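You operate a simulated robot arm through the tools that you are given. There is no shell and no other tool.

You run a simulated robot arm. Do the job below in one go: nothing can be reset, and whatever is moved stays where it is left.

Task
Take the crucible from the green-lidded pot and tip its residue into the dish on the tiled bench.
Fine: green lid on the tiled bench meanwhile, back on the pot after; the crucible then stands in the brown rack; spill nothing.

The check looks at the end state, three seconds after you hand in, the way a careful person would. Anything else that was tipped, shoved, dropped, spilled or broken makes it a failure. Lids that push on must go on centred and level and be pressed home; caps that screw on are set level and turned clockwise until they are tight.

Robot
A 6-joint arm with a two-finger gripper, fixed in place. Base frame: the origin is on the floor under the middle of its stand, x ahead of it, y to its left, z up; the work surface is at about z = 800. Readings come in mm, rad, newtons and seconds.
It reaches about 1298 mm from its shoulder. Its first joint turns from -2.601 to 2.601 rad. Payload 1.57 kg.
The TCP is the grasp point between the finger pads, 21 mm short of the fingertips. In the tool frame z runs along the fingers and y along their closing line. The gripper opens to 70 mm; its body begins 50 mm behind the TCP.
Orientation is told as [roll, pitch, yaw] about the base's x, y, z axes, in that order, counted from this pose: with the fingers straight down and closing along the base's y, the tool's x points along the base's -x, its y along +y and its z along -z.

Tools
- The arm moves only by the tool apply_moves. Its argument "series" is a list of rows, each an object of numbers (a shift or turn left out is 0, a gripper value left out holds the last): "dx", "dy", "dz": the shift along the tool's x, y, z in mm; "ax", "ay", "az": the turn, a rotation vector about the tool's x, y, z in rad; "fingers": the closure, from 0 (fully open) to 1 (shut). In form: [{"dx": .., "dy": .., "dz": .., "ax": .., "ay": .., "az": .., "fingers": ..}, ...]. A call has 1 to 20 rows; each row is the pose to reach, as a shift and turn from the pose commanded when the call began, along the tool's axes at that moment. Rows are played at 5 a second. More than 50 mm and 0.15 rad between two rows, or a gripper value outside its range, and nothing of the call is played. Where a pose cannot be reached the arm comes as near as it can. A force on the tool above 40 N (or 10 N above the force at the start of the call, whichever is more), or a blocked arm, ends the call early, and 0.2 s more pass. Each finger travels about 64.8 mm/s and halts on what it meets, pressing with about 30 N; the grip force reading is that of the motor and also rises with nothing between the fingers. The clock runs only during rows and for 0.2 s after the last one: add rows that repeat a pose to give the fingers time. The reply holds the time, the measured pose of the TCP, the force on the tool along the base axes, the opening and the grip force, in the units named above and with some noise, with the torque about the TCP (base axes, N m) and any sound that the robot's microphone picked up.
- Cameras (640 x 400 px; columns grow to the right, rows downward): "scene" is fixed at [400.4, 499.8, 1416.8]; the picture's right is [-0.96, -0.28, 0.00], its down [-0.12, 0.40, -0.91] and it looks along [0.25, -0.87, -0.42] (base axes); focal length 351 px, centre (320, 200). "wrist" rides on the gripper at [79, 4, -81] in the tool frame; the picture's right is [-0.05, 1.00, 0.00], its down [-0.67, -0.04, -0.75] and it looks along [-0.74, -0.04, 0.67] (tool axes); focal length 256 px, centre (320, 200). There is no depth. A picture from a camera that has moved, and an enlarged one, comes with that camera's place and axes in the base frame and with its lens.
- capture(camera): a new picture of that camera. No time passes.
- move_column(by): slides the trunk up (or, below 0, down) by that many mm; the arm rides with it, the base frame stays. It gives what a move gives, with no picture.
- inspect(camera, box): a new picture of the part [left, top, right, bottom] of that camera's present view, enlarged. No time passes.
- finish_job(): hands the job in; it is judged then, once.

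Nothing tells you positions but the pictures and the camera data. Unless the task says otherwise, let go and move clear before handing in.

The tools are called after "Emit:" as name(argument=value, ...) on one line, values as JSON. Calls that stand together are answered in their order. apply_moves: Moves the arm, as the interface text tells. Its arguments: {"type":"object","properties":{"series":{"type":"array","items":{"type":"object","properties":{"dx":{"type":"number"},"dy":{"type":"number"},"dz":{"type":"number"},"ax":{"type":"number"},"ay":{"type":"number"},"az":{"type":"number"},"fingers":{"type":"number"}}}}},"required":["series"]} The other tools are called the same way: move_column (by) moves the trunk up or down; capture (camera) takes a picture; inspect (camera, box) takes an enlarged picture of a part of a camera's view; finish_job () hands the job in.

At the start:

```text
t: 0.0
eef_pos: [644.9, -436.1, 1178.0]
tool_rot: [0.0, 0.0, -0.001]
force: [0.1, 0.0, 0.1]
wrist_torque: [0.01, 0.01, 0.02]
grip_width: 70.1
finger_force: 0.1
trunk travel left (down, up): [-859.0, 111.0]
```

scene: 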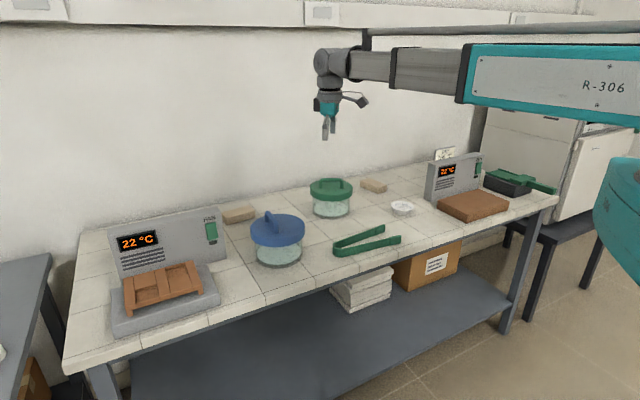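
wrist: 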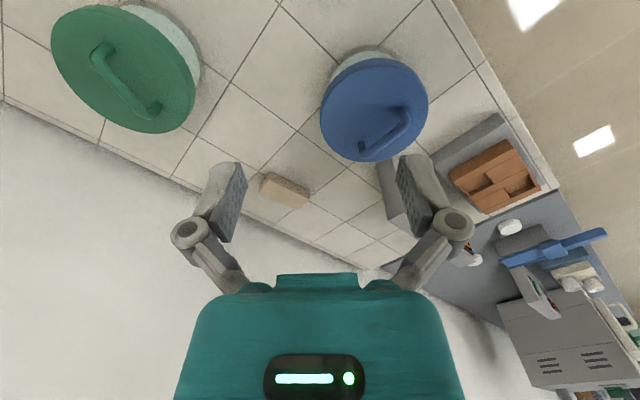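

I see a tiled bench with a green-lidded and a blue-lidded glass pot, a brown rack on a hotplate at the left of the picture, a white dish near another brown block on the right, and tongs. I'll enlarge the parts to find out where things are before moving.

Emit:
inspect(camera="scene", box=[230, 160, 430, 285])

Emit:
inspect(camera="scene", box=[90, 200, 250, 340])

Emit:
inspect(camera="scene", box=[370, 130, 570, 255])

Emit:
inspect(camera="wrist", box=[40, 0, 240, 140])

Emit:
inspect(camera="wrist", box=[310, 40, 640, 260])

```text
3.20 times, centred on (330, 222) of scene
camera zoom: at [400.4, 499.8, 1416.8], right [-0.96, -0.28, 0.0], down [-0.12, 0.4, -0.91], along [0.25, -0.87, -0.42], focal length 1122 px, centre (288, 128)
```

zoom: 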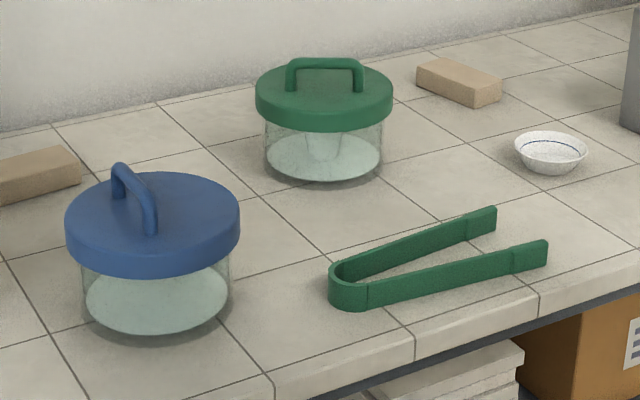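

```text
2.86 times, centred on (170, 270) of scene
camera zoom: at [400.4, 499.8, 1416.8], right [-0.96, -0.28, 0.0], down [-0.12, 0.4, -0.91], along [0.25, -0.87, -0.42], focal length 1002 px, centre (749, 0)
```

zoom: 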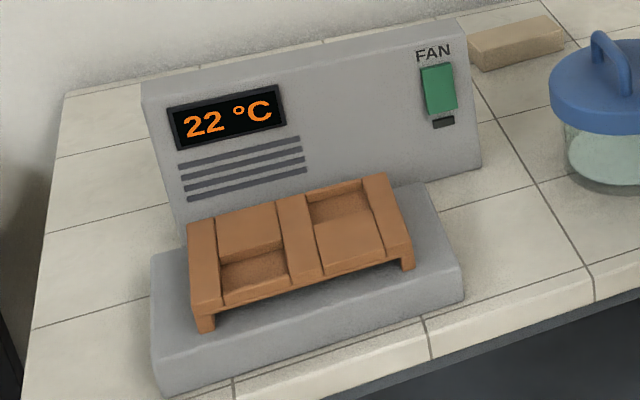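

```text
3.20 times, centred on (470, 192) of scene
camera zoom: at [400.4, 499.8, 1416.8], right [-0.96, -0.28, 0.0], down [-0.12, 0.4, -0.91], along [0.25, -0.87, -0.42], focal length 1122 px, centre (-160, 224)
```

zoom: 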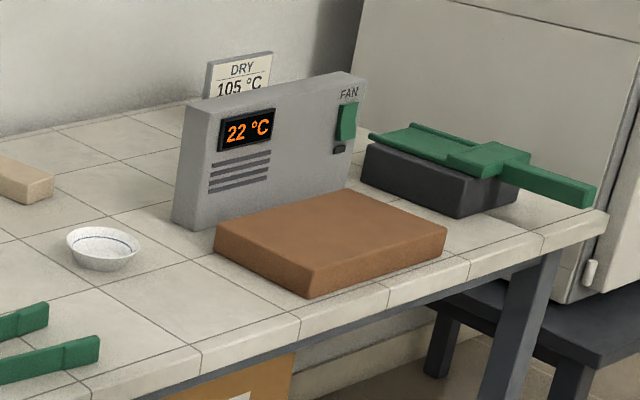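

```text
2.86 times, centred on (140, 70) of wrist
camera zoom: at [567.2, -432.7, 1258.1], right [0.05, 1.0, 0.0], down [0.67, -0.04, 0.75], along [0.74, -0.04, -0.67], focal length 731 px, centre (834, 571)
```

zoom: 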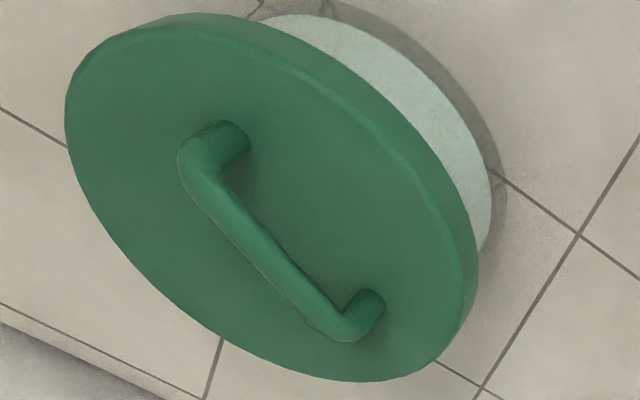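

```text
1.82 times, centred on (475, 150) of wrist
camera zoom: at [567.2, -432.7, 1258.1], right [0.05, 1.0, 0.0], down [0.67, -0.04, 0.75], along [0.74, -0.04, -0.67], focal length 465 px, centre (38, 291)
```

zoom: 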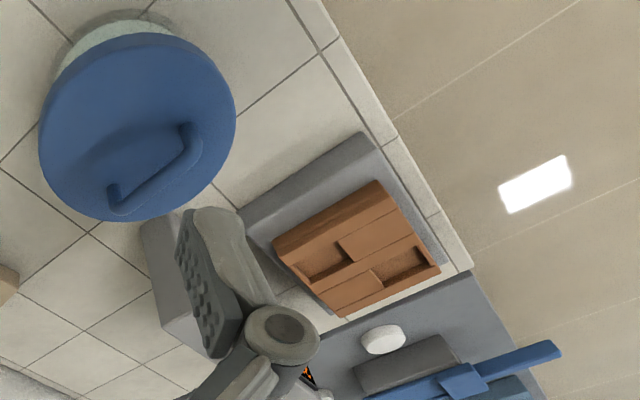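

Rough fixes from both cameras: green pot about (702, -704), blue pot (790, -374), dish (432, -778), and the brown slotted rack (970, -75) on its block. I'll go above the green pot, turned to line up with its handle, and look again.

Emit:
apply_moves(series=[{"dx": -9, "dy": -38, "dz": 9, "az": -0.04}, {"dx": -18, "dy": -76, "dz": 18, "az": -0.08}, {"dx": -26, "dy": -114, "dz": 27, "az": -0.12}, {"dx": -34, "dy": -152, "dz": 36, "az": -0.16}, {"dx": -43, "dy": -190, "dz": 45, "az": -0.2}, {"dx": -52, "dy": -229, "dz": 54, "az": -0.24}, {"dx": -60, "dy": -267, "dz": 63, "az": -0.27}, {"dx": -60, "dy": -267, "dz": 63, "az": -0.27}])

```text
t: 1.8
eef_pos: [705.4, -702.4, 1178.3]
tool_rot: [-0.002, 0.001, 0.27]
force: [-0.1, 0.9, -0.6]
wrist_torque: [-0.03, 0.01, -0.02]
grip_width: 70.0
finger_force: 0.1
out of reach, approached as far as the arm can: row 1, 2, 3, 4, 5, 6, 7, 8
trunk travel left (down, up): [-859.0, 111.0]
```

The height did not change, so the arm is at a joint limit for going lower, and the trunk will have to do that part. I'll look from here first.

Emit:
capture(camera="wrist")

Emit:
capture(camera="scene")

```text
taken
camera wrist: at [628.5, -720.2, 1258.3], right [-0.22, 0.98, 0.0], down [0.65, 0.14, 0.75], along [0.73, 0.16, -0.67], focal length 256 px, centre (320, 200)
```

wrist: 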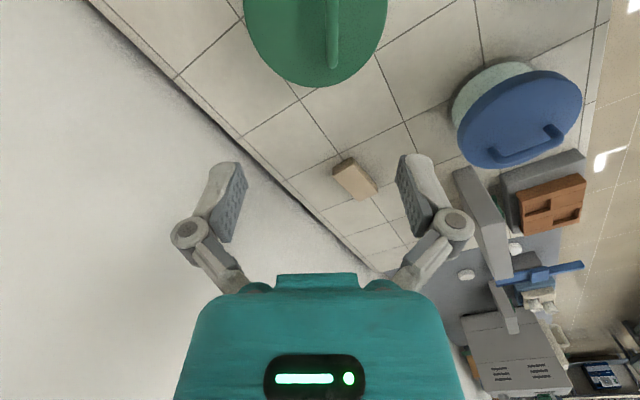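

```text
taken
```

scene: 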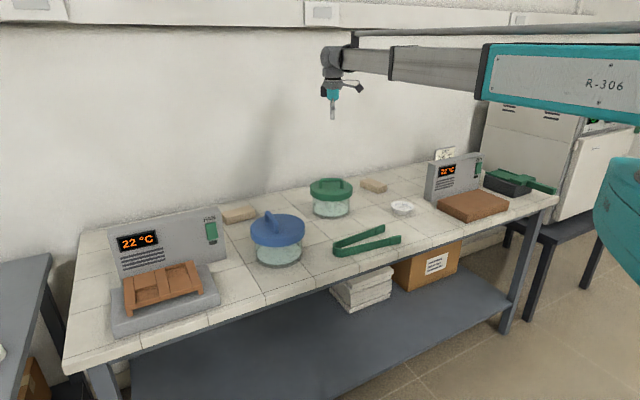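

The arm link lies about level, so I'll lower with the trunk, which stays well above everything on the bench.

Emit:
move_column(by=-120)

Emit:
capture(camera="scene")

Emit:
capture(camera="wrist")

```text
t: 3.3
eef_pos: [705.8, -701.7, 1058.6]
tool_rot: [-0.001, 0.0, 0.272]
force: [-0.4, -0.2, 0.4]
wrist_torque: [0.01, -0.02, -0.03]
grip_width: 70.2
finger_force: 0.1
trunk travel left (down, up): [-739.0, 231.0]
```

```text
taken
```

scene: 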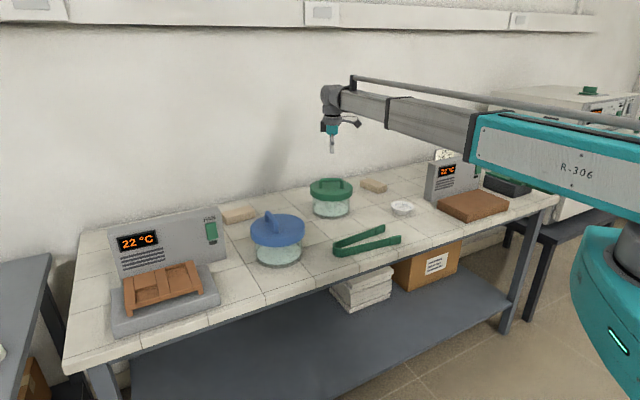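

```text
taken
camera wrist: at [628.7, -720.1, 1138.2], right [-0.21, 0.98, 0.0], down [0.65, 0.14, 0.75], along [0.73, 0.16, -0.67], focal length 256 px, centre (320, 200)
```

wrist: 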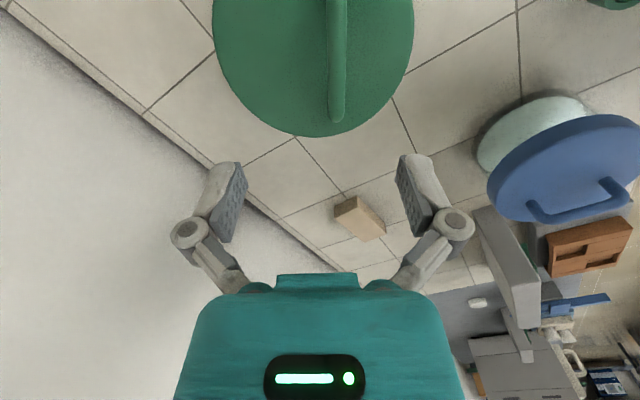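

I'll test whether the arm itself can go down from here, since that changes how I do fine vertical moves.

Emit:
apply_moves(series=[{"dz": 10}, {"dz": 20}, {"dz": 20}])

```text
t: 4.1
eef_pos: [706.6, -701.8, 1057.7]
tool_rot: [0.001, 0.001, 0.271]
force: [0.6, -0.1, -1.1]
wrist_torque: [-0.01, 0.01, 0.0]
grip_width: 70.0
finger_force: 0.1
out of reach, approached as far as the arm can: row 1, 2, 3
trunk travel left (down, up): [-739.0, 231.0]
```

Emit:
apply_moves(series=[{"dz": -10}, {"dz": -20}, {"dz": -20}])

```text
t: 4.9
eef_pos: [706.0, -701.1, 1058.2]
tool_rot: [0.001, 0.001, 0.269]
force: [0.9, 0.4, 0.6]
wrist_torque: [-0.06, -0.01, 0.0]
grip_width: 70.1
finger_force: 0.1
out of reach, approached as far as the arm can: row 1, 2, 3
trunk travel left (down, up): [-739.0, 231.0]
```

The arm cannot move the tool vertically; height comes from the trunk only. I'll enlarge the lid to check its centre and handle.

Emit:
inspect(camera="wrist", box=[190, 0, 440, 156])

Emit:
inspect(camera="scene", box=[290, 160, 370, 225])

Emit:
inspect(camera="scene", box=[280, 50, 440, 150])

```text
2.56 times, centred on (315, 78) of wrist
camera zoom: at [628.8, -720.1, 1138.1], right [-0.21, 0.98, 0.0], down [0.65, 0.14, 0.75], along [0.73, 0.16, -0.67], focal length 655 px, centre (333, 512)
```

zoom: 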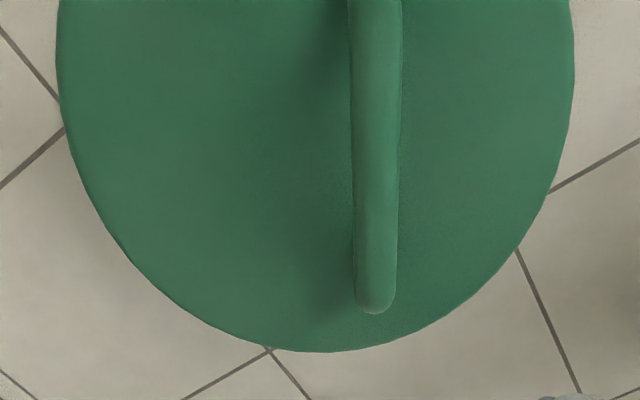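

```text
6.15 times, centred on (330, 192) of scene
camera zoom: at [400.4, 499.8, 1416.8], right [-0.96, -0.28, 0.0], down [-0.12, 0.4, -0.91], along [0.25, -0.87, -0.42], focal length 2158 px, centre (258, 246)
```

zoom: 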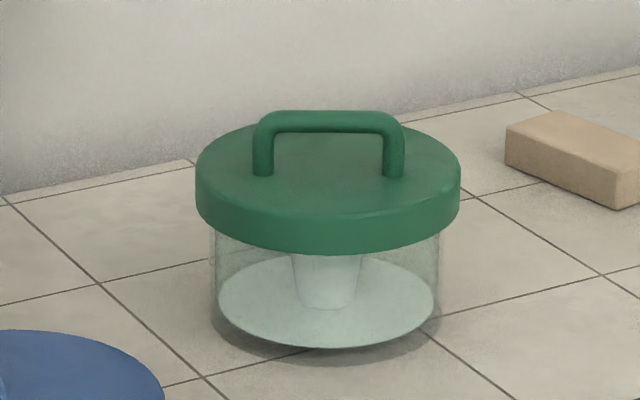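

```text
4.00 times, centred on (360, 100) of scene
camera zoom: at [400.4, 499.8, 1416.8], right [-0.96, -0.28, 0.0], down [-0.12, 0.4, -0.91], along [0.25, -0.87, -0.42], focal length 1403 px, centre (160, 600)
```

zoom: 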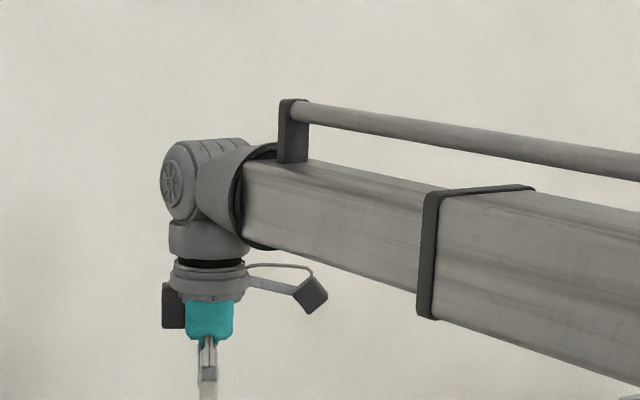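

The handle looks off the lid's centre from here, so I want a cleaner look; I'll back off along the handle's line so the whole lid is in view.

Emit:
apply_moves(series=[{"dx": 40}, {"dx": 80}, {"dx": 120}, {"dx": 150}, {"dx": 150}])

Emit:
capture(camera="wrist")

Emit:
inspect(camera="wrist", box=[200, 40, 440, 190])

```text
t: 6.1
eef_pos: [559.4, -745.5, 1059.1]
tool_rot: [-0.001, 0.001, 0.27]
force: [-0.9, 0.3, 0.0]
wrist_torque: [-0.05, -0.03, -0.01]
grip_width: 70.0
finger_force: 0.1
trunk travel left (down, up): [-739.0, 231.0]
```

```text
taken
camera wrist: at [483.2, -762.9, 1138.1], right [-0.22, 0.98, 0.0], down [0.65, 0.14, 0.75], along [0.73, 0.16, -0.67], focal length 256 px, centre (320, 200)
```

wrist: 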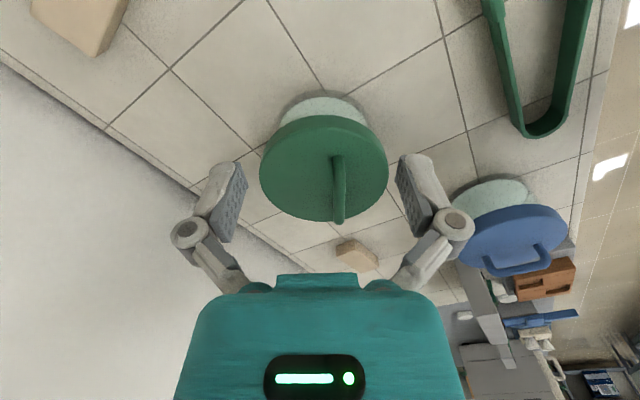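

```text
2.67 times, centred on (320, 115) of wrist
camera zoom: at [483.2, -762.9, 1138.1], right [-0.22, 0.98, 0.0], down [0.65, 0.14, 0.75], along [0.73, 0.16, -0.67], focal length 683 px, centre (320, 427)
```

zoom: 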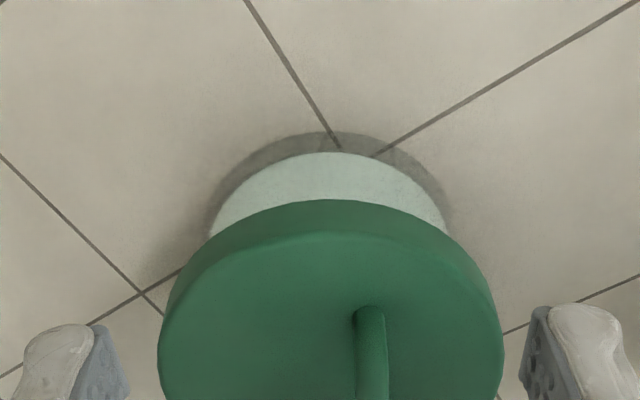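

Emit:
inspect(camera="wrist", box=[220, 85, 430, 235])

Emit:
inspect(camera="wrist", box=[440, 150, 640, 320])

```text
2.67 times, centred on (325, 160) of wrist
camera zoom: at [483.2, -762.9, 1138.1], right [-0.22, 0.98, 0.0], down [0.65, 0.14, 0.75], along [0.73, 0.16, -0.67], focal length 683 px, centre (307, 307)
```

zoom: 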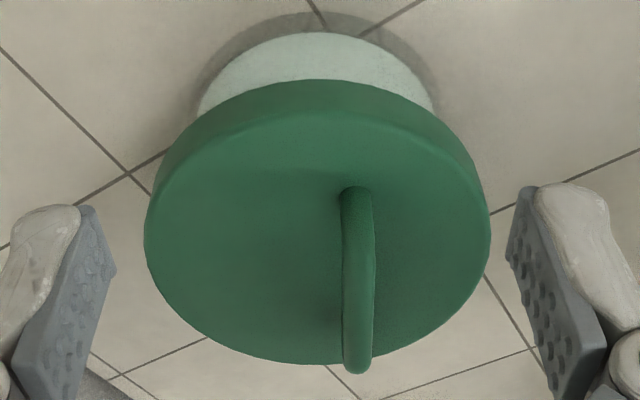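

```text
2.35 times, centred on (540, 235) of wrist
camera zoom: at [483.2, -762.9, 1138.1], right [-0.22, 0.98, 0.0], down [0.65, 0.14, 0.75], along [0.73, 0.16, -0.67], focal length 602 px, centre (-198, 118)
```

zoom: 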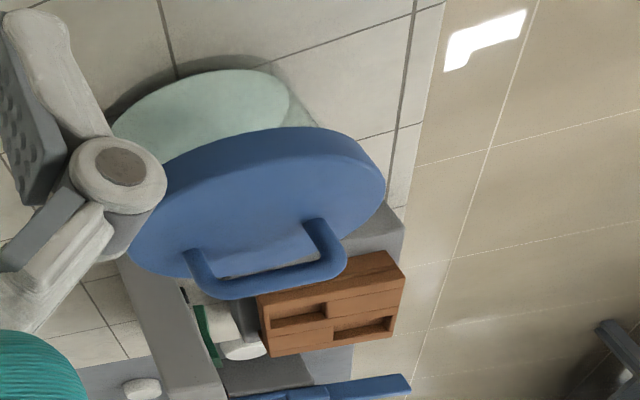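

The lid top is at about z 895, its centre near (711, -707) and the handle's bar near (705.6, -688), about 20 mm off the lid's centre and topping out near z 931. I'll line up over the handle and check before lowering.

Emit:
apply_moves(series=[{"dx": -40, "dy": 4}, {"dx": -80, "dy": 8}, {"dx": -120, "dy": 12}, {"dx": -156, "dy": 16.3}, {"dx": -156, "dy": 16.3}])

Emit:
move_column(by=-70)

Emit:
capture(camera="wrist")

Emit:
inspect(camera="scene", box=[250, 90, 410, 220])

```text
t: 7.3
eef_pos: [709.7, -683.8, 1057.7]
tool_rot: [0.0, -0.001, 0.27]
force: [-1.0, -0.2, -0.4]
wrist_torque: [0.0, 0.01, 0.03]
grip_width: 69.8
finger_force: 0.1
trunk travel left (down, up): [-739.0, 231.0]
```

```text
t: 8.4
eef_pos: [709.5, -684.4, 987.5]
tool_rot: [0.0, 0.0, 0.271]
force: [0.1, -0.5, 0.1]
wrist_torque: [0.0, -0.04, -0.03]
grip_width: 69.8
finger_force: 0.0
trunk travel left (down, up): [-669.0, 301.0]
```

```text
taken
camera wrist: at [632.3, -702.3, 1068.2], right [-0.21, 0.98, 0.0], down [0.65, 0.14, 0.75], along [0.73, 0.16, -0.67], focal length 256 px, centre (320, 200)
```

wrist: 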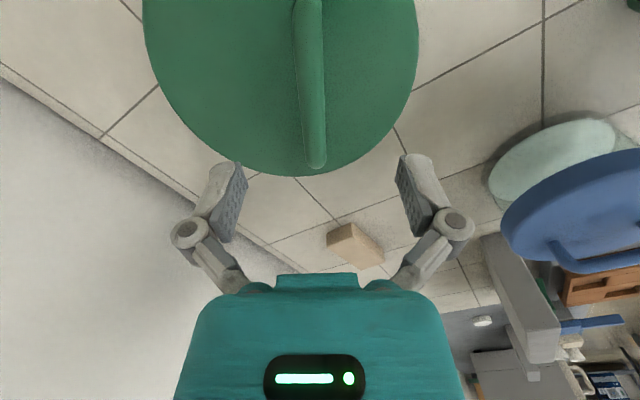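

```text
3.08 times, centred on (330, 155) of scene
camera zoom: at [400.4, 499.8, 1416.8], right [-0.96, -0.28, 0.0], down [-0.12, 0.4, -0.91], along [0.25, -0.87, -0.42], focal length 1079 px, centre (289, 338)
```

zoom: 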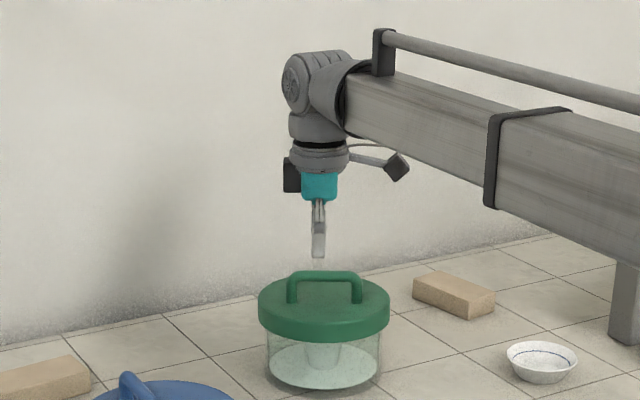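

The fingers are nearly over the handle; a small correction, then I'll lower in two steps with the fingers straddling the bar.

Emit:
apply_moves(series=[{"dx": 7, "dy": -3.5}, {"dx": 7, "dy": -3.5}, {"dx": 7, "dy": -3.5}])

Emit:
move_column(by=-40)

Emit:
capture(camera="wrist")

Emit:
inspect(camera="scene", box=[280, 120, 380, 220])

```text
t: 9.2
eef_pos: [702.9, -689.2, 987.8]
tool_rot: [-0.002, -0.001, 0.271]
force: [0.1, 0.8, 0.5]
wrist_torque: [0.01, -0.02, -0.02]
grip_width: 69.9
finger_force: 0.1
trunk travel left (down, up): [-669.0, 301.0]
```

```text
t: 10.0
eef_pos: [703.2, -689.2, 947.6]
tool_rot: [-0.001, 0.0, 0.271]
force: [0.1, -0.3, 0.0]
wrist_torque: [-0.05, -0.01, 0.02]
grip_width: 70.1
finger_force: 0.1
trunk travel left (down, up): [-629.0, 341.0]
```

```text
taken
camera wrist: at [626.5, -707.7, 1028.2], right [-0.21, 0.98, 0.0], down [0.65, 0.14, 0.75], along [0.73, 0.16, -0.67], focal length 256 px, centre (320, 200)
```

wrist: 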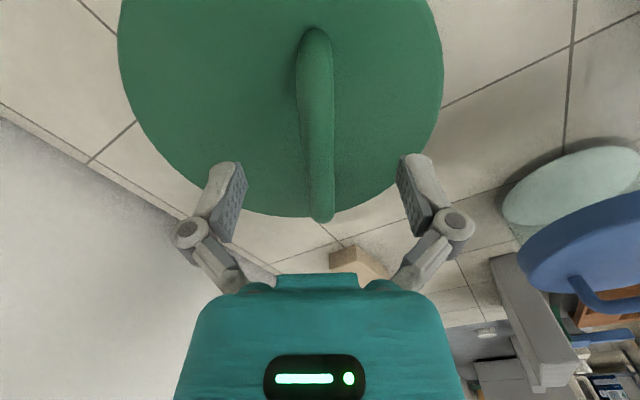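

```text
4.00 times, centred on (330, 170) of scene
camera zoom: at [400.4, 499.8, 1416.8], right [-0.96, -0.28, 0.0], down [-0.12, 0.4, -0.91], along [0.25, -0.87, -0.42], focal length 1403 px, centre (280, 320)
```

zoom: 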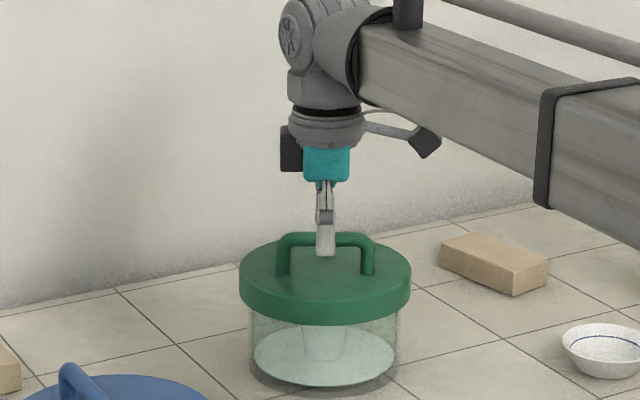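

The fingers straddle the bar and sit mid-length along it. I'll lower so the pads are level with the bar, then close.

Emit:
move_column(by=-23)

Emit:
apply_moves(series=[{"fingers": 0.5}, {"fingers": 0.9}, {"fingers": 1}, {"fingers": 1}, {"fingers": 1}, {"fingers": 1}])

Emit:
capture(camera="wrist")

Emit:
inspect(camera="scene", box=[280, 120, 380, 220])

```text
t: 10.7
eef_pos: [703.7, -689.1, 924.9]
tool_rot: [-0.001, 0.0, 0.27]
force: [0.6, 0.6, 0.5]
wrist_torque: [-0.01, 0.01, -0.02]
grip_width: 69.8
finger_force: 0.1
trunk travel left (down, up): [-606.0, 364.0]
```

```text
t: 12.1
eef_pos: [702.4, -690.9, 926.8]
tool_rot: [-0.002, -0.001, 0.272]
force: [0.5, -3.6, 9.0]
wrist_torque: [0.24, -0.04, -0.04]
grip_width: 12.0
finger_force: 30.0
trunk travel left (down, up): [-606.0, 364.0]
```

```text
taken
camera wrist: at [626.2, -707.6, 1005.6], right [-0.21, 0.98, 0.0], down [0.65, 0.14, 0.75], along [0.73, 0.16, -0.67], focal length 256 px, centre (320, 200)
```

wrist: 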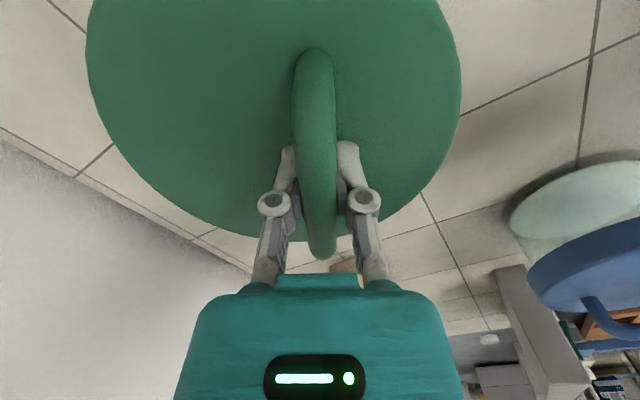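

```text
4.00 times, centred on (330, 170) of scene
camera zoom: at [400.4, 499.8, 1416.8], right [-0.96, -0.28, 0.0], down [-0.12, 0.4, -0.91], along [0.25, -0.87, -0.42], focal length 1403 px, centre (280, 320)
```

zoom: 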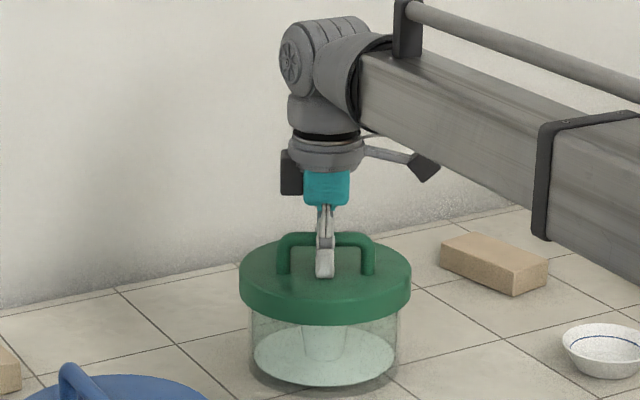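

The bar is gripped (12 mm, 30 N). I'll lift a little and watch the force.

Emit:
move_column(by=5)

Emit:
inspect(camera="scene", box=[280, 120, 380, 220])

```text
t: 12.6
eef_pos: [702.7, -689.3, 930.4]
tool_rot: [0.0, 0.001, 0.27]
force: [0.1, 0.9, -1.9]
wrist_torque: [0.03, 0.02, 0.03]
grip_width: 12.1
finger_force: 29.5
trunk travel left (down, up): [-611.0, 359.0]
```

```text
4.00 times, centred on (330, 170) of scene
camera zoom: at [400.4, 499.8, 1416.8], right [-0.96, -0.28, 0.0], down [-0.12, 0.4, -0.91], along [0.25, -0.87, -0.42], focal length 1403 px, centre (280, 320)
```

zoom: 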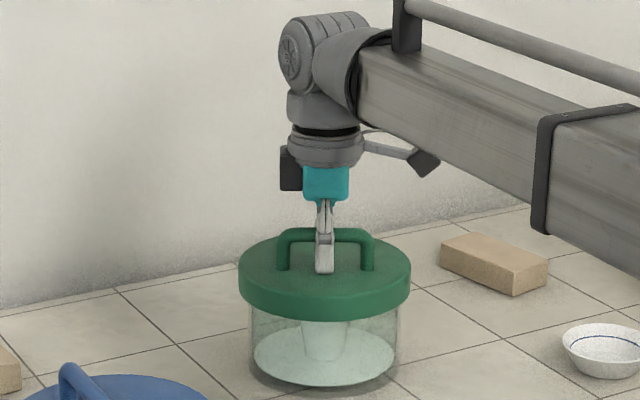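

The lid came up freely (about 2 N) and level. I'll lift it clear.

Emit:
move_column(by=25)

Emit:
move_column(by=60)

Emit:
capture(camera="scene")

Emit:
inspect(camera="scene", box=[280, 110, 380, 220])

Emit:
capture(camera="wrist")

```text
t: 13.3
eef_pos: [703.7, -688.4, 954.5]
tool_rot: [0.001, 0.0, 0.269]
force: [0.3, 0.0, -1.4]
wrist_torque: [0.03, 0.0, 0.0]
grip_width: 12.1
finger_force: 30.4
trunk travel left (down, up): [-636.0, 334.0]
```

```text
t: 14.3
eef_pos: [704.9, -689.4, 1014.6]
tool_rot: [-0.001, 0.001, 0.27]
force: [-0.1, -0.2, -1.8]
wrist_torque: [0.02, 0.0, 0.02]
grip_width: 12.1
finger_force: 29.8
trunk travel left (down, up): [-696.0, 274.0]
```

```text
taken
```

scene: 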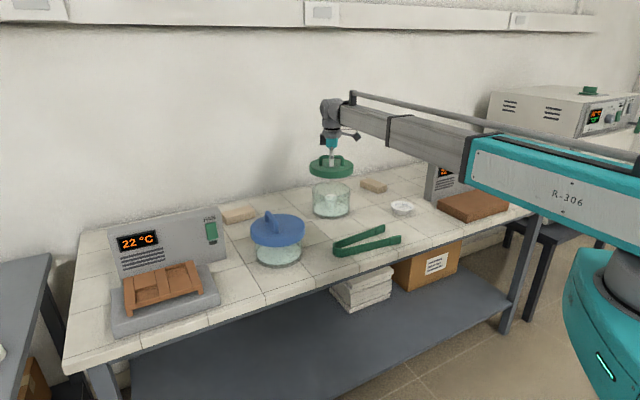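

```text
3.64 times, centred on (330, 165) of scene
camera zoom: at [400.4, 499.8, 1416.8], right [-0.96, -0.28, 0.0], down [-0.12, 0.4, -0.91], along [0.25, -0.87, -0.42], focal length 1275 px, centre (284, 327)
```

zoom: 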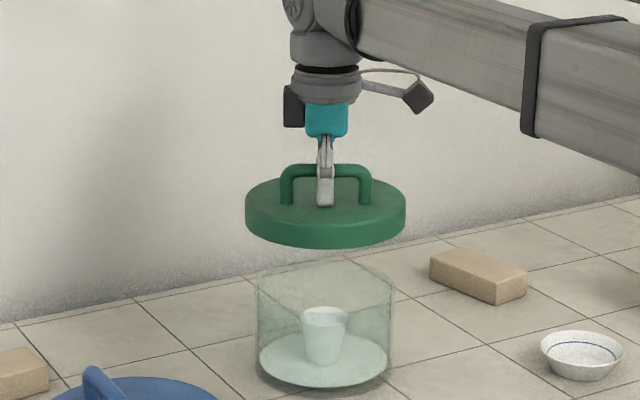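

```text
taken
camera wrist: at [626.8, -707.9, 1094.9], right [-0.21, 0.98, 0.0], down [0.65, 0.14, 0.74], along [0.73, 0.16, -0.67], focal length 256 px, centre (320, 200)
```

wrist: 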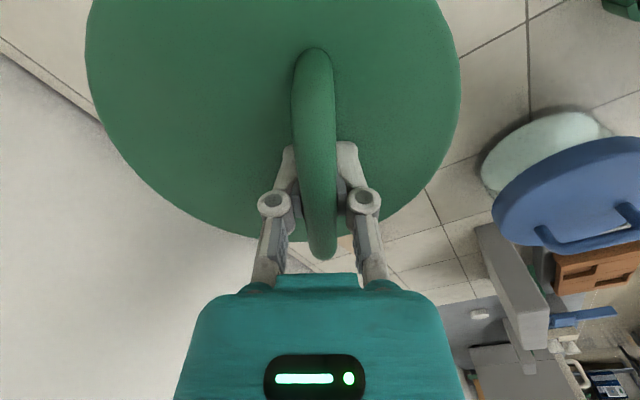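

The lid hangs level and the crucible stands in the open pot, about 47 mm across the rim and 46 mm tall. I'll carry the lid to the clear tiles between the pots, lid centre near (838, -583).

Emit:
apply_moves(series=[{"dx": -15, "dy": 8}, {"dx": -35, "dy": 19}, {"dx": -57, "dy": 31}, {"dx": -80, "dy": 44}, {"dx": -103, "dy": 57}, {"dx": -125, "dy": 69}, {"dx": -143, "dy": 79}, {"dx": -154.8, "dy": 85.3}, {"dx": -154.8, "dy": 85.3}, {"dx": -154.8, "dy": 85.3}])

Emit:
capture(camera="scene")

Emit:
capture(camera="wrist")

```text
t: 16.6
eef_pos: [828.8, -566.3, 1014.4]
tool_rot: [0.0, 0.0, 0.272]
force: [0.1, -0.6, -1.7]
wrist_torque: [0.05, 0.0, 0.02]
grip_width: 12.2
finger_force: 30.0
trunk travel left (down, up): [-696.0, 274.0]
```

```text
taken
```

scene: 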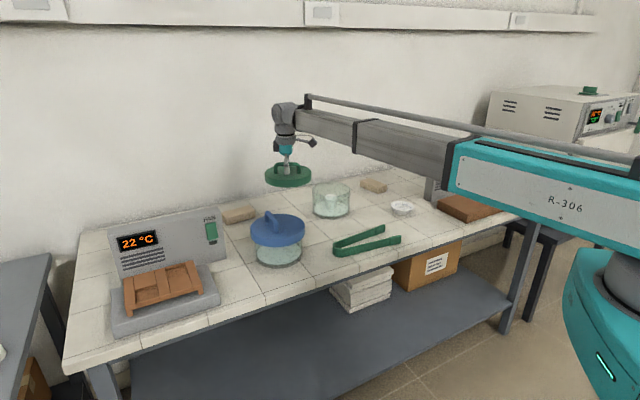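

```text
taken
camera wrist: at [752.6, -584.8, 1094.9], right [-0.21, 0.98, 0.0], down [0.65, 0.14, 0.74], along [0.73, 0.16, -0.67], focal length 256 px, centre (320, 200)
```

wrist: 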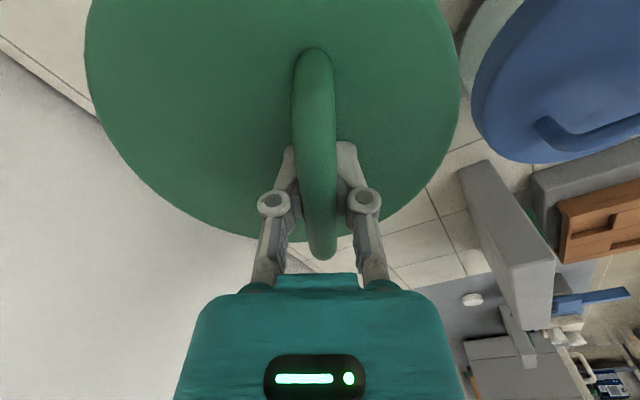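

The landing spot looks clear of the blue pot and the tan block. I'll lower most of the way, then check before touching down.

Emit:
move_column(by=-110)

Emit:
inspect(camera="scene", box=[210, 130, 370, 270])

Emit:
capture(camera="wrist")

```text
t: 18.0
eef_pos: [829.0, -565.7, 904.7]
tool_rot: [-0.001, 0.001, 0.271]
force: [0.1, 0.7, -1.5]
wrist_torque: [0.02, 0.0, 0.0]
grip_width: 12.4
finger_force: 30.2
trunk travel left (down, up): [-586.0, 384.0]
```

```text
2.86 times, centred on (290, 200) of scene
camera zoom: at [400.4, 499.8, 1416.8], right [-0.96, -0.28, 0.0], down [-0.12, 0.4, -0.91], along [0.25, -0.87, -0.42], focal length 1002 px, centre (406, 200)
```

zoom: 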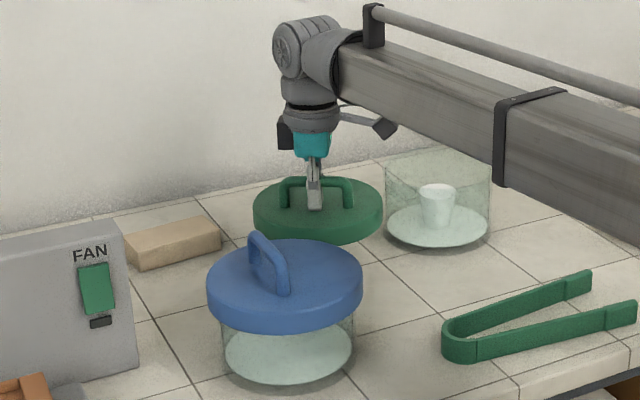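

```text
taken
camera wrist: at [752.4, -584.7, 985.0], right [-0.21, 0.98, 0.0], down [0.65, 0.14, 0.75], along [0.73, 0.16, -0.67], focal length 256 px, centre (320, 200)
```

wrist: 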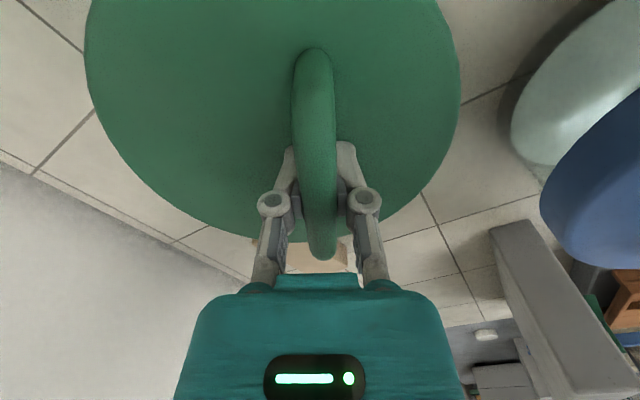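

Gap to the green pot would be about 20 mm; I'll shift the lid slightly toward the middle of the free area for margin, then lower gently to touch-down.

Emit:
apply_moves(series=[{"dx": -6, "dy": 4}, {"dx": -12.8, "dy": 8.9}, {"dx": -12.8, "dy": 8.9}])

Emit:
move_column(by=-38)

Emit:
move_column(by=-6)

Emit:
inspect(camera="scene", box=[210, 150, 370, 250])

```text
t: 18.8
eef_pos: [839.1, -553.8, 904.7]
tool_rot: [0.001, 0.0, 0.27]
force: [-0.3, -1.0, -1.5]
wrist_torque: [-0.01, 0.06, -0.01]
grip_width: 12.6
finger_force: 29.7
trunk travel left (down, up): [-586.0, 384.0]
```

```text
t: 19.6
eef_pos: [838.8, -554.3, 866.0]
tool_rot: [0.001, 0.001, 0.27]
force: [0.2, -1.2, -2.3]
wrist_torque: [-0.01, 0.0, 0.0]
grip_width: 12.7
finger_force: 30.5
trunk travel left (down, up): [-548.0, 422.0]
```

```text
t: 20.1
eef_pos: [838.7, -555.0, 862.0]
tool_rot: [0.001, 0.0, 0.271]
force: [0.4, 0.4, -2.0]
wrist_torque: [0.0, 0.02, 0.0]
grip_width: 12.7
finger_force: 30.0
trunk travel left (down, up): [-542.0, 428.0]
```

```text
4.00 times, centred on (290, 200) of scene
camera zoom: at [400.4, 499.8, 1416.8], right [-0.96, -0.28, 0.0], down [-0.12, 0.4, -0.91], along [0.25, -0.87, -0.42], focal length 1403 px, centre (440, 200)
```

zoom: 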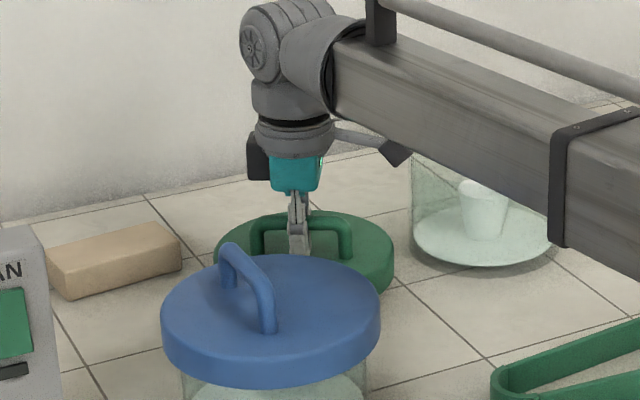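

Not touching yet; I'll go down in small steps.

Emit:
move_column(by=-4)

Emit:
move_column(by=-2)

Emit:
move_column(by=-2)

```text
t: 20.7
eef_pos: [839.9, -555.1, 856.9]
tool_rot: [0.0, 0.0, 0.271]
force: [-0.2, 0.9, -1.2]
wrist_torque: [0.01, -0.02, 0.0]
grip_width: 12.8
finger_force: 29.9
trunk travel left (down, up): [-538.0, 432.0]
```

```text
t: 21.2
eef_pos: [839.8, -554.8, 854.5]
tool_rot: [0.0, 0.0, 0.27]
force: [0.2, -0.2, -1.3]
wrist_torque: [0.03, -0.04, 0.0]
grip_width: 12.8
finger_force: 30.0
trunk travel left (down, up): [-536.0, 434.0]
```

```text
t: 21.7
eef_pos: [839.9, -555.7, 852.9]
tool_rot: [-0.001, -0.001, 0.271]
force: [0.6, -0.3, -0.9]
wrist_torque: [0.03, -0.03, 0.0]
grip_width: 13.0
finger_force: 29.9
trunk travel left (down, up): [-534.0, 436.0]
```

Emit:
move_column(by=-2)

Emit:
move_column(by=-2)

Emit:
inspect(camera="scene", box=[240, 160, 340, 240])

Emit:
inspect(camera="wrist", box=[200, 20, 460, 290])

```text
t: 22.2
eef_pos: [839.4, -555.2, 850.5]
tool_rot: [0.0, 0.0, 0.271]
force: [0.2, 0.3, -2.1]
wrist_torque: [0.06, 0.02, 0.01]
grip_width: 13.0
finger_force: 29.8
trunk travel left (down, up): [-532.0, 438.0]
```

```text
t: 22.8
eef_pos: [839.5, -555.2, 850.4]
tool_rot: [0.001, 0.0, 0.27]
force: [0.1, 0.1, -1.9]
wrist_torque: [0.02, 0.02, 0.01]
grip_width: 12.8
finger_force: 29.8
trunk travel left (down, up): [-530.0, 440.0]
```

```text
5.00 times, centred on (290, 200) of scene
camera zoom: at [400.4, 499.8, 1416.8], right [-0.96, -0.28, 0.0], down [-0.12, 0.4, -0.91], along [0.25, -0.87, -0.42], focal length 1754 px, centre (470, 200)
```

zoom: 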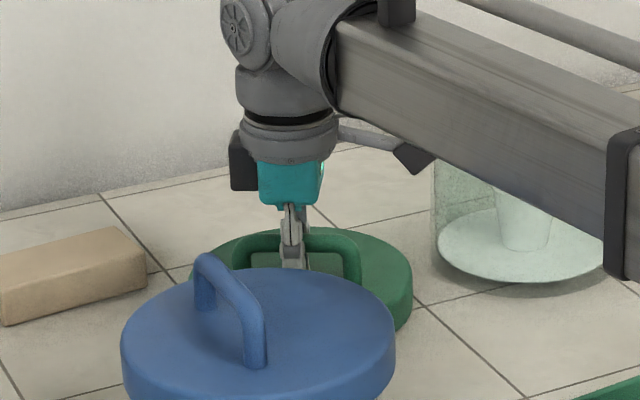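

```text
1.48 times, centred on (330, 155) of wrist
camera zoom: at [762.7, -573.5, 928.9], right [-0.21, 0.98, 0.0], down [0.65, 0.14, 0.74], along [0.73, 0.16, -0.67], focal length 379 px, centre (305, 267)
```

zoom: 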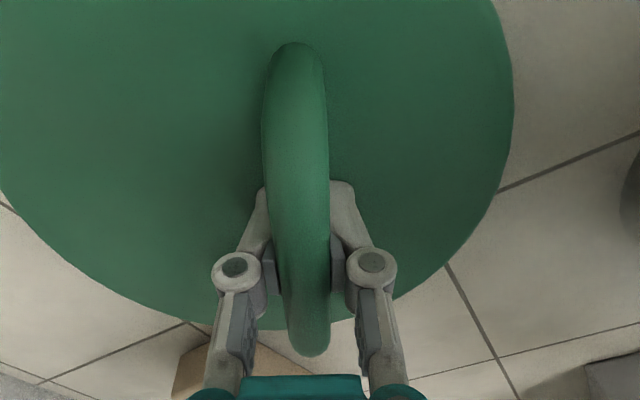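

Emit:
move_column(by=-2)

Emit:
move_column(by=-2)

```text
t: 23.3
eef_pos: [839.7, -554.1, 846.8]
tool_rot: [0.0, 0.0, 0.272]
force: [-1.0, 0.2, -1.2]
wrist_torque: [0.04, 0.01, 0.0]
grip_width: 12.9
finger_force: 30.0
trunk travel left (down, up): [-528.0, 442.0]
```

```text
t: 23.8
eef_pos: [839.7, -555.0, 845.6]
tool_rot: [-0.003, 0.0, 0.27]
force: [2.4, -2.5, 7.7]
wrist_torque: [0.16, 0.28, -0.01]
grip_width: 12.9
finger_force: 29.8
trunk travel left (down, up): [-526.0, 444.0]
```

The lid is on the bench now (upward force 7.7 N). I'll release it and rise straight up.

Emit:
apply_moves(series=[{"fingers": 0.6}, {"fingers": 0.4}, {"fingers": 0.2}, {"fingers": 0.2}, {"fingers": 0.2}])

Emit:
inspect(camera="wrist", box=[80, 0, 560, 300])

```text
t: 25.0
eef_pos: [840.1, -554.9, 844.2]
tool_rot: [-0.001, 0.0, 0.271]
force: [0.0, 0.3, 0.2]
wrist_torque: [0.0, -0.05, 0.0]
grip_width: 55.7
finger_force: 0.0
trunk travel left (down, up): [-526.0, 444.0]
```

```text
1.33 times, centred on (320, 150) of wrist
camera zoom: at [762.6, -573.5, 925.1], right [-0.21, 0.98, 0.0], down [0.65, 0.14, 0.75], along [0.73, 0.16, -0.67], focal length 341 px, centre (320, 267)
```

zoom: 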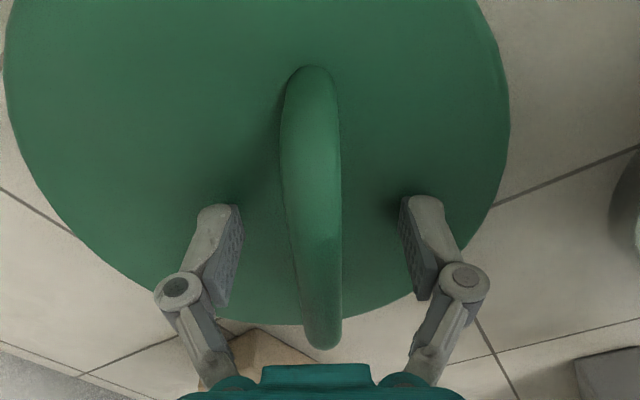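

Released cleanly, the lid lies flat at TCP (839.8, -555, 845). I'll rise and go back to look into the pot.

Emit:
move_column(by=180)

Emit:
apply_moves(series=[{"dx": 35, "dy": -20}, {"dx": 75, "dy": -40}, {"dx": 115, "dy": -60}, {"dx": 155, "dy": -80}, {"dx": 195, "dy": -95}, {"dx": 235, "dy": -108}, {"dx": 270, "dy": -115}, {"dx": 270, "dy": -115, "fingers": 0}])

Emit:
capture(camera="wrist")

Emit:
capture(camera="scene")

```text
t: 27.0
eef_pos: [838.6, -555.4, 1025.4]
tool_rot: [0.0, -0.001, 0.27]
force: [0.2, 0.1, 0.3]
wrist_torque: [0.01, 0.0, 0.0]
grip_width: 56.2
finger_force: 0.1
trunk travel left (down, up): [-706.0, 264.0]
```

```text
t: 28.8
eef_pos: [608.8, -737.6, 1024.3]
tool_rot: [0.0, 0.0, 0.271]
force: [-0.1, -0.1, -0.1]
wrist_torque: [0.0, -0.02, 0.01]
grip_width: 70.0
finger_force: 0.1
trunk travel left (down, up): [-706.0, 264.0]
```

```text
taken
camera wrist: at [532.4, -756.5, 1105.1], right [-0.22, 0.98, 0.0], down [0.65, 0.14, 0.75], along [0.73, 0.16, -0.67], focal length 256 px, centre (320, 200)
```

wrist: 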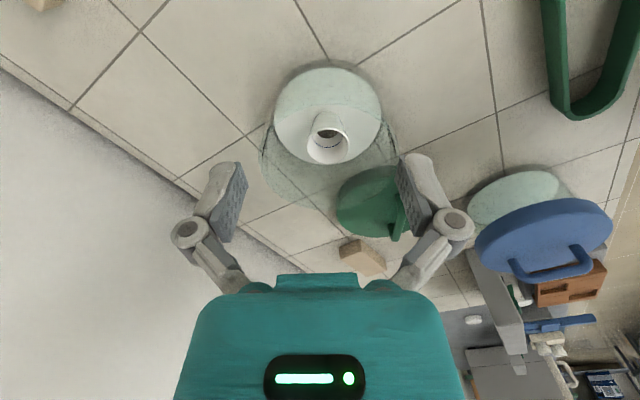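

```text
taken
```

scene: 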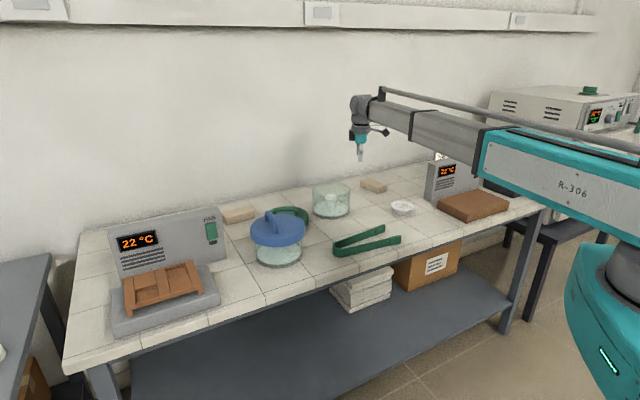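

Emit:
inspect(camera="wrist", box=[250, 55, 410, 205])

Emit:
inspect(camera="scene", box=[300, 170, 420, 235])

Emit:
inspect(camera="wrist", box=[440, 160, 640, 400])

```text
2.67 times, centred on (330, 130) of wrist
camera zoom: at [532.4, -756.5, 1105.1], right [-0.22, 0.98, 0.0], down [0.65, 0.14, 0.75], along [0.73, 0.16, -0.67], focal length 683 px, centre (293, 387)
```

zoom: 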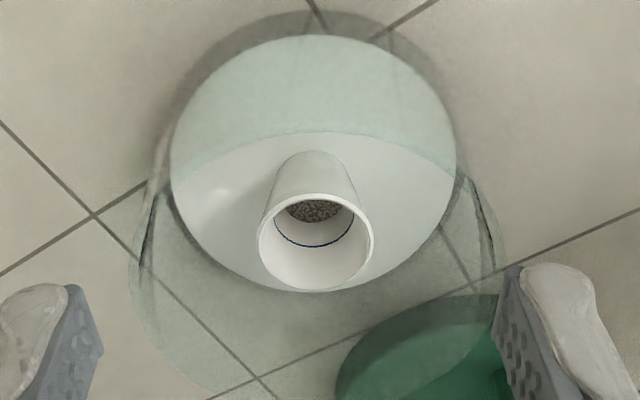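

```text
5.33 times, centred on (360, 202) of scene
camera zoom: at [400.4, 499.8, 1416.8], right [-0.96, -0.28, 0.0], down [-0.12, 0.4, -0.91], along [0.25, -0.87, -0.42], focal length 1871 px, centre (107, 187)
```

zoom: 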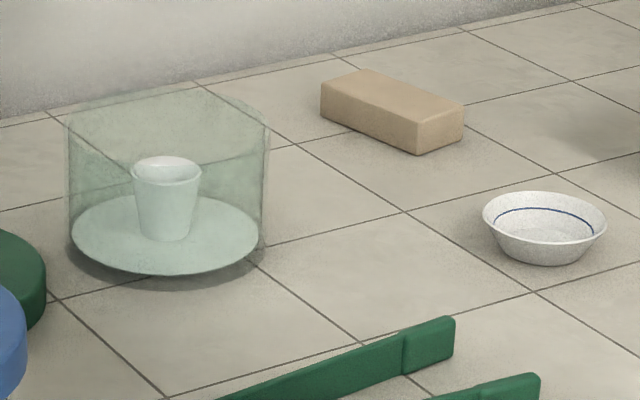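

```text
1.67 times, centred on (540, 280) of wrist
camera zoom: at [532.4, -756.5, 1105.1], right [-0.22, 0.98, 0.0], down [0.65, 0.14, 0.75], along [0.73, 0.16, -0.67], focal length 427 px, centre (-47, 67)
```

zoom: 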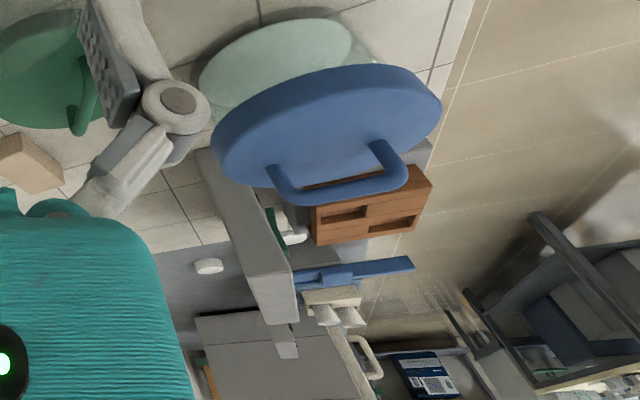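

The crucible (white cup, grey granules at the bottom) stands at about (705, -705), rim z about 857, and the dish is at (432, -778). Before touching it I'll rehearse the pouring orientations with the empty gripper up high, since tilting is limited by the fixed wrist height.

Emit:
apply_moves(series=[{"dx": 10, "dy": -6, "az": -0.1}, {"dx": 20, "dy": -12, "az": -0.2}, {"dx": 31, "dy": -19, "az": -0.3}, {"dx": 41, "dy": -25, "az": -0.4}, {"dx": 51, "dy": -31, "az": -0.5}, {"dx": 61, "dy": -37.5, "az": -0.603}, {"dx": 61, "dy": -37.5, "az": -0.603}])

Emit:
apply_moves(series=[{"ay": -0.1}, {"ay": -0.2}, {"ay": -0.3}, {"ay": -0.3}])

```text
t: 30.4
eef_pos: [560.6, -790.7, 1024.7]
tool_rot: [-0.001, 0.0, 0.875]
force: [-0.9, 0.3, -0.4]
wrist_torque: [-0.04, 0.0, 0.0]
grip_width: 70.0
finger_force: 0.0
trunk travel left (down, up): [-706.0, 264.0]
```

```text
t: 31.4
eef_pos: [561.5, -790.2, 1032.8]
tool_rot: [-0.001, -0.3, 0.873]
force: [0.3, 0.2, 0.2]
wrist_torque: [0.04, -0.02, 0.01]
grip_width: 70.0
finger_force: 0.1
out of reach, approached as far as the arm can: row 2, 3, 4
trunk travel left (down, up): [-706.0, 264.0]
```

Tilting works, with the height simply following the wrist (about 200 mm from grasp point to wrist axis). I'll test further both ways.

Emit:
apply_moves(series=[{"ay": -0.1}, {"ay": -0.2}, {"ay": -0.3}, {"ay": -0.4}, {"ay": -0.5}, {"ay": -0.5}])

Emit:
capture(camera="scene")

```text
t: 32.8
eef_pos: [560.8, -791.9, 1081.4]
tool_rot: [-0.002, -0.801, 0.873]
force: [-0.6, 0.5, -0.2]
wrist_torque: [-0.01, -0.04, 0.05]
grip_width: 69.7
finger_force: 0.0
out of reach, approached as far as the arm can: row 1, 2, 3, 4, 5, 6
trunk travel left (down, up): [-706.0, 264.0]
```

```text
taken
```

scene: 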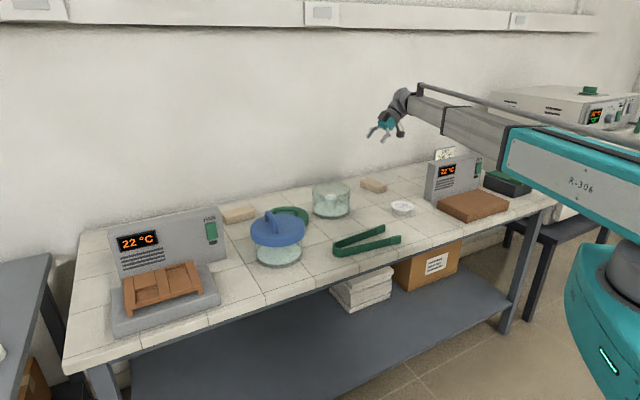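

Emit:
apply_moves(series=[{"ay": 0.14}, {"ay": 0.28}, {"ay": 0.42}, {"ay": 0.56}, {"ay": 0.7}, {"ay": 0.8}, {"ay": 0.8}])

```text
t: 34.4
eef_pos: [563.7, -789.1, 1024.7]
tool_rot: [-0.001, 0.003, 0.873]
force: [0.1, 0.3, 0.2]
wrist_torque: [0.02, 0.0, 0.03]
grip_width: 70.3
finger_force: 0.0
out of reach, approached as far as the arm can: row 1, 2, 3, 4, 5, 6, 7
trunk travel left (down, up): [-706.0, 264.0]
```

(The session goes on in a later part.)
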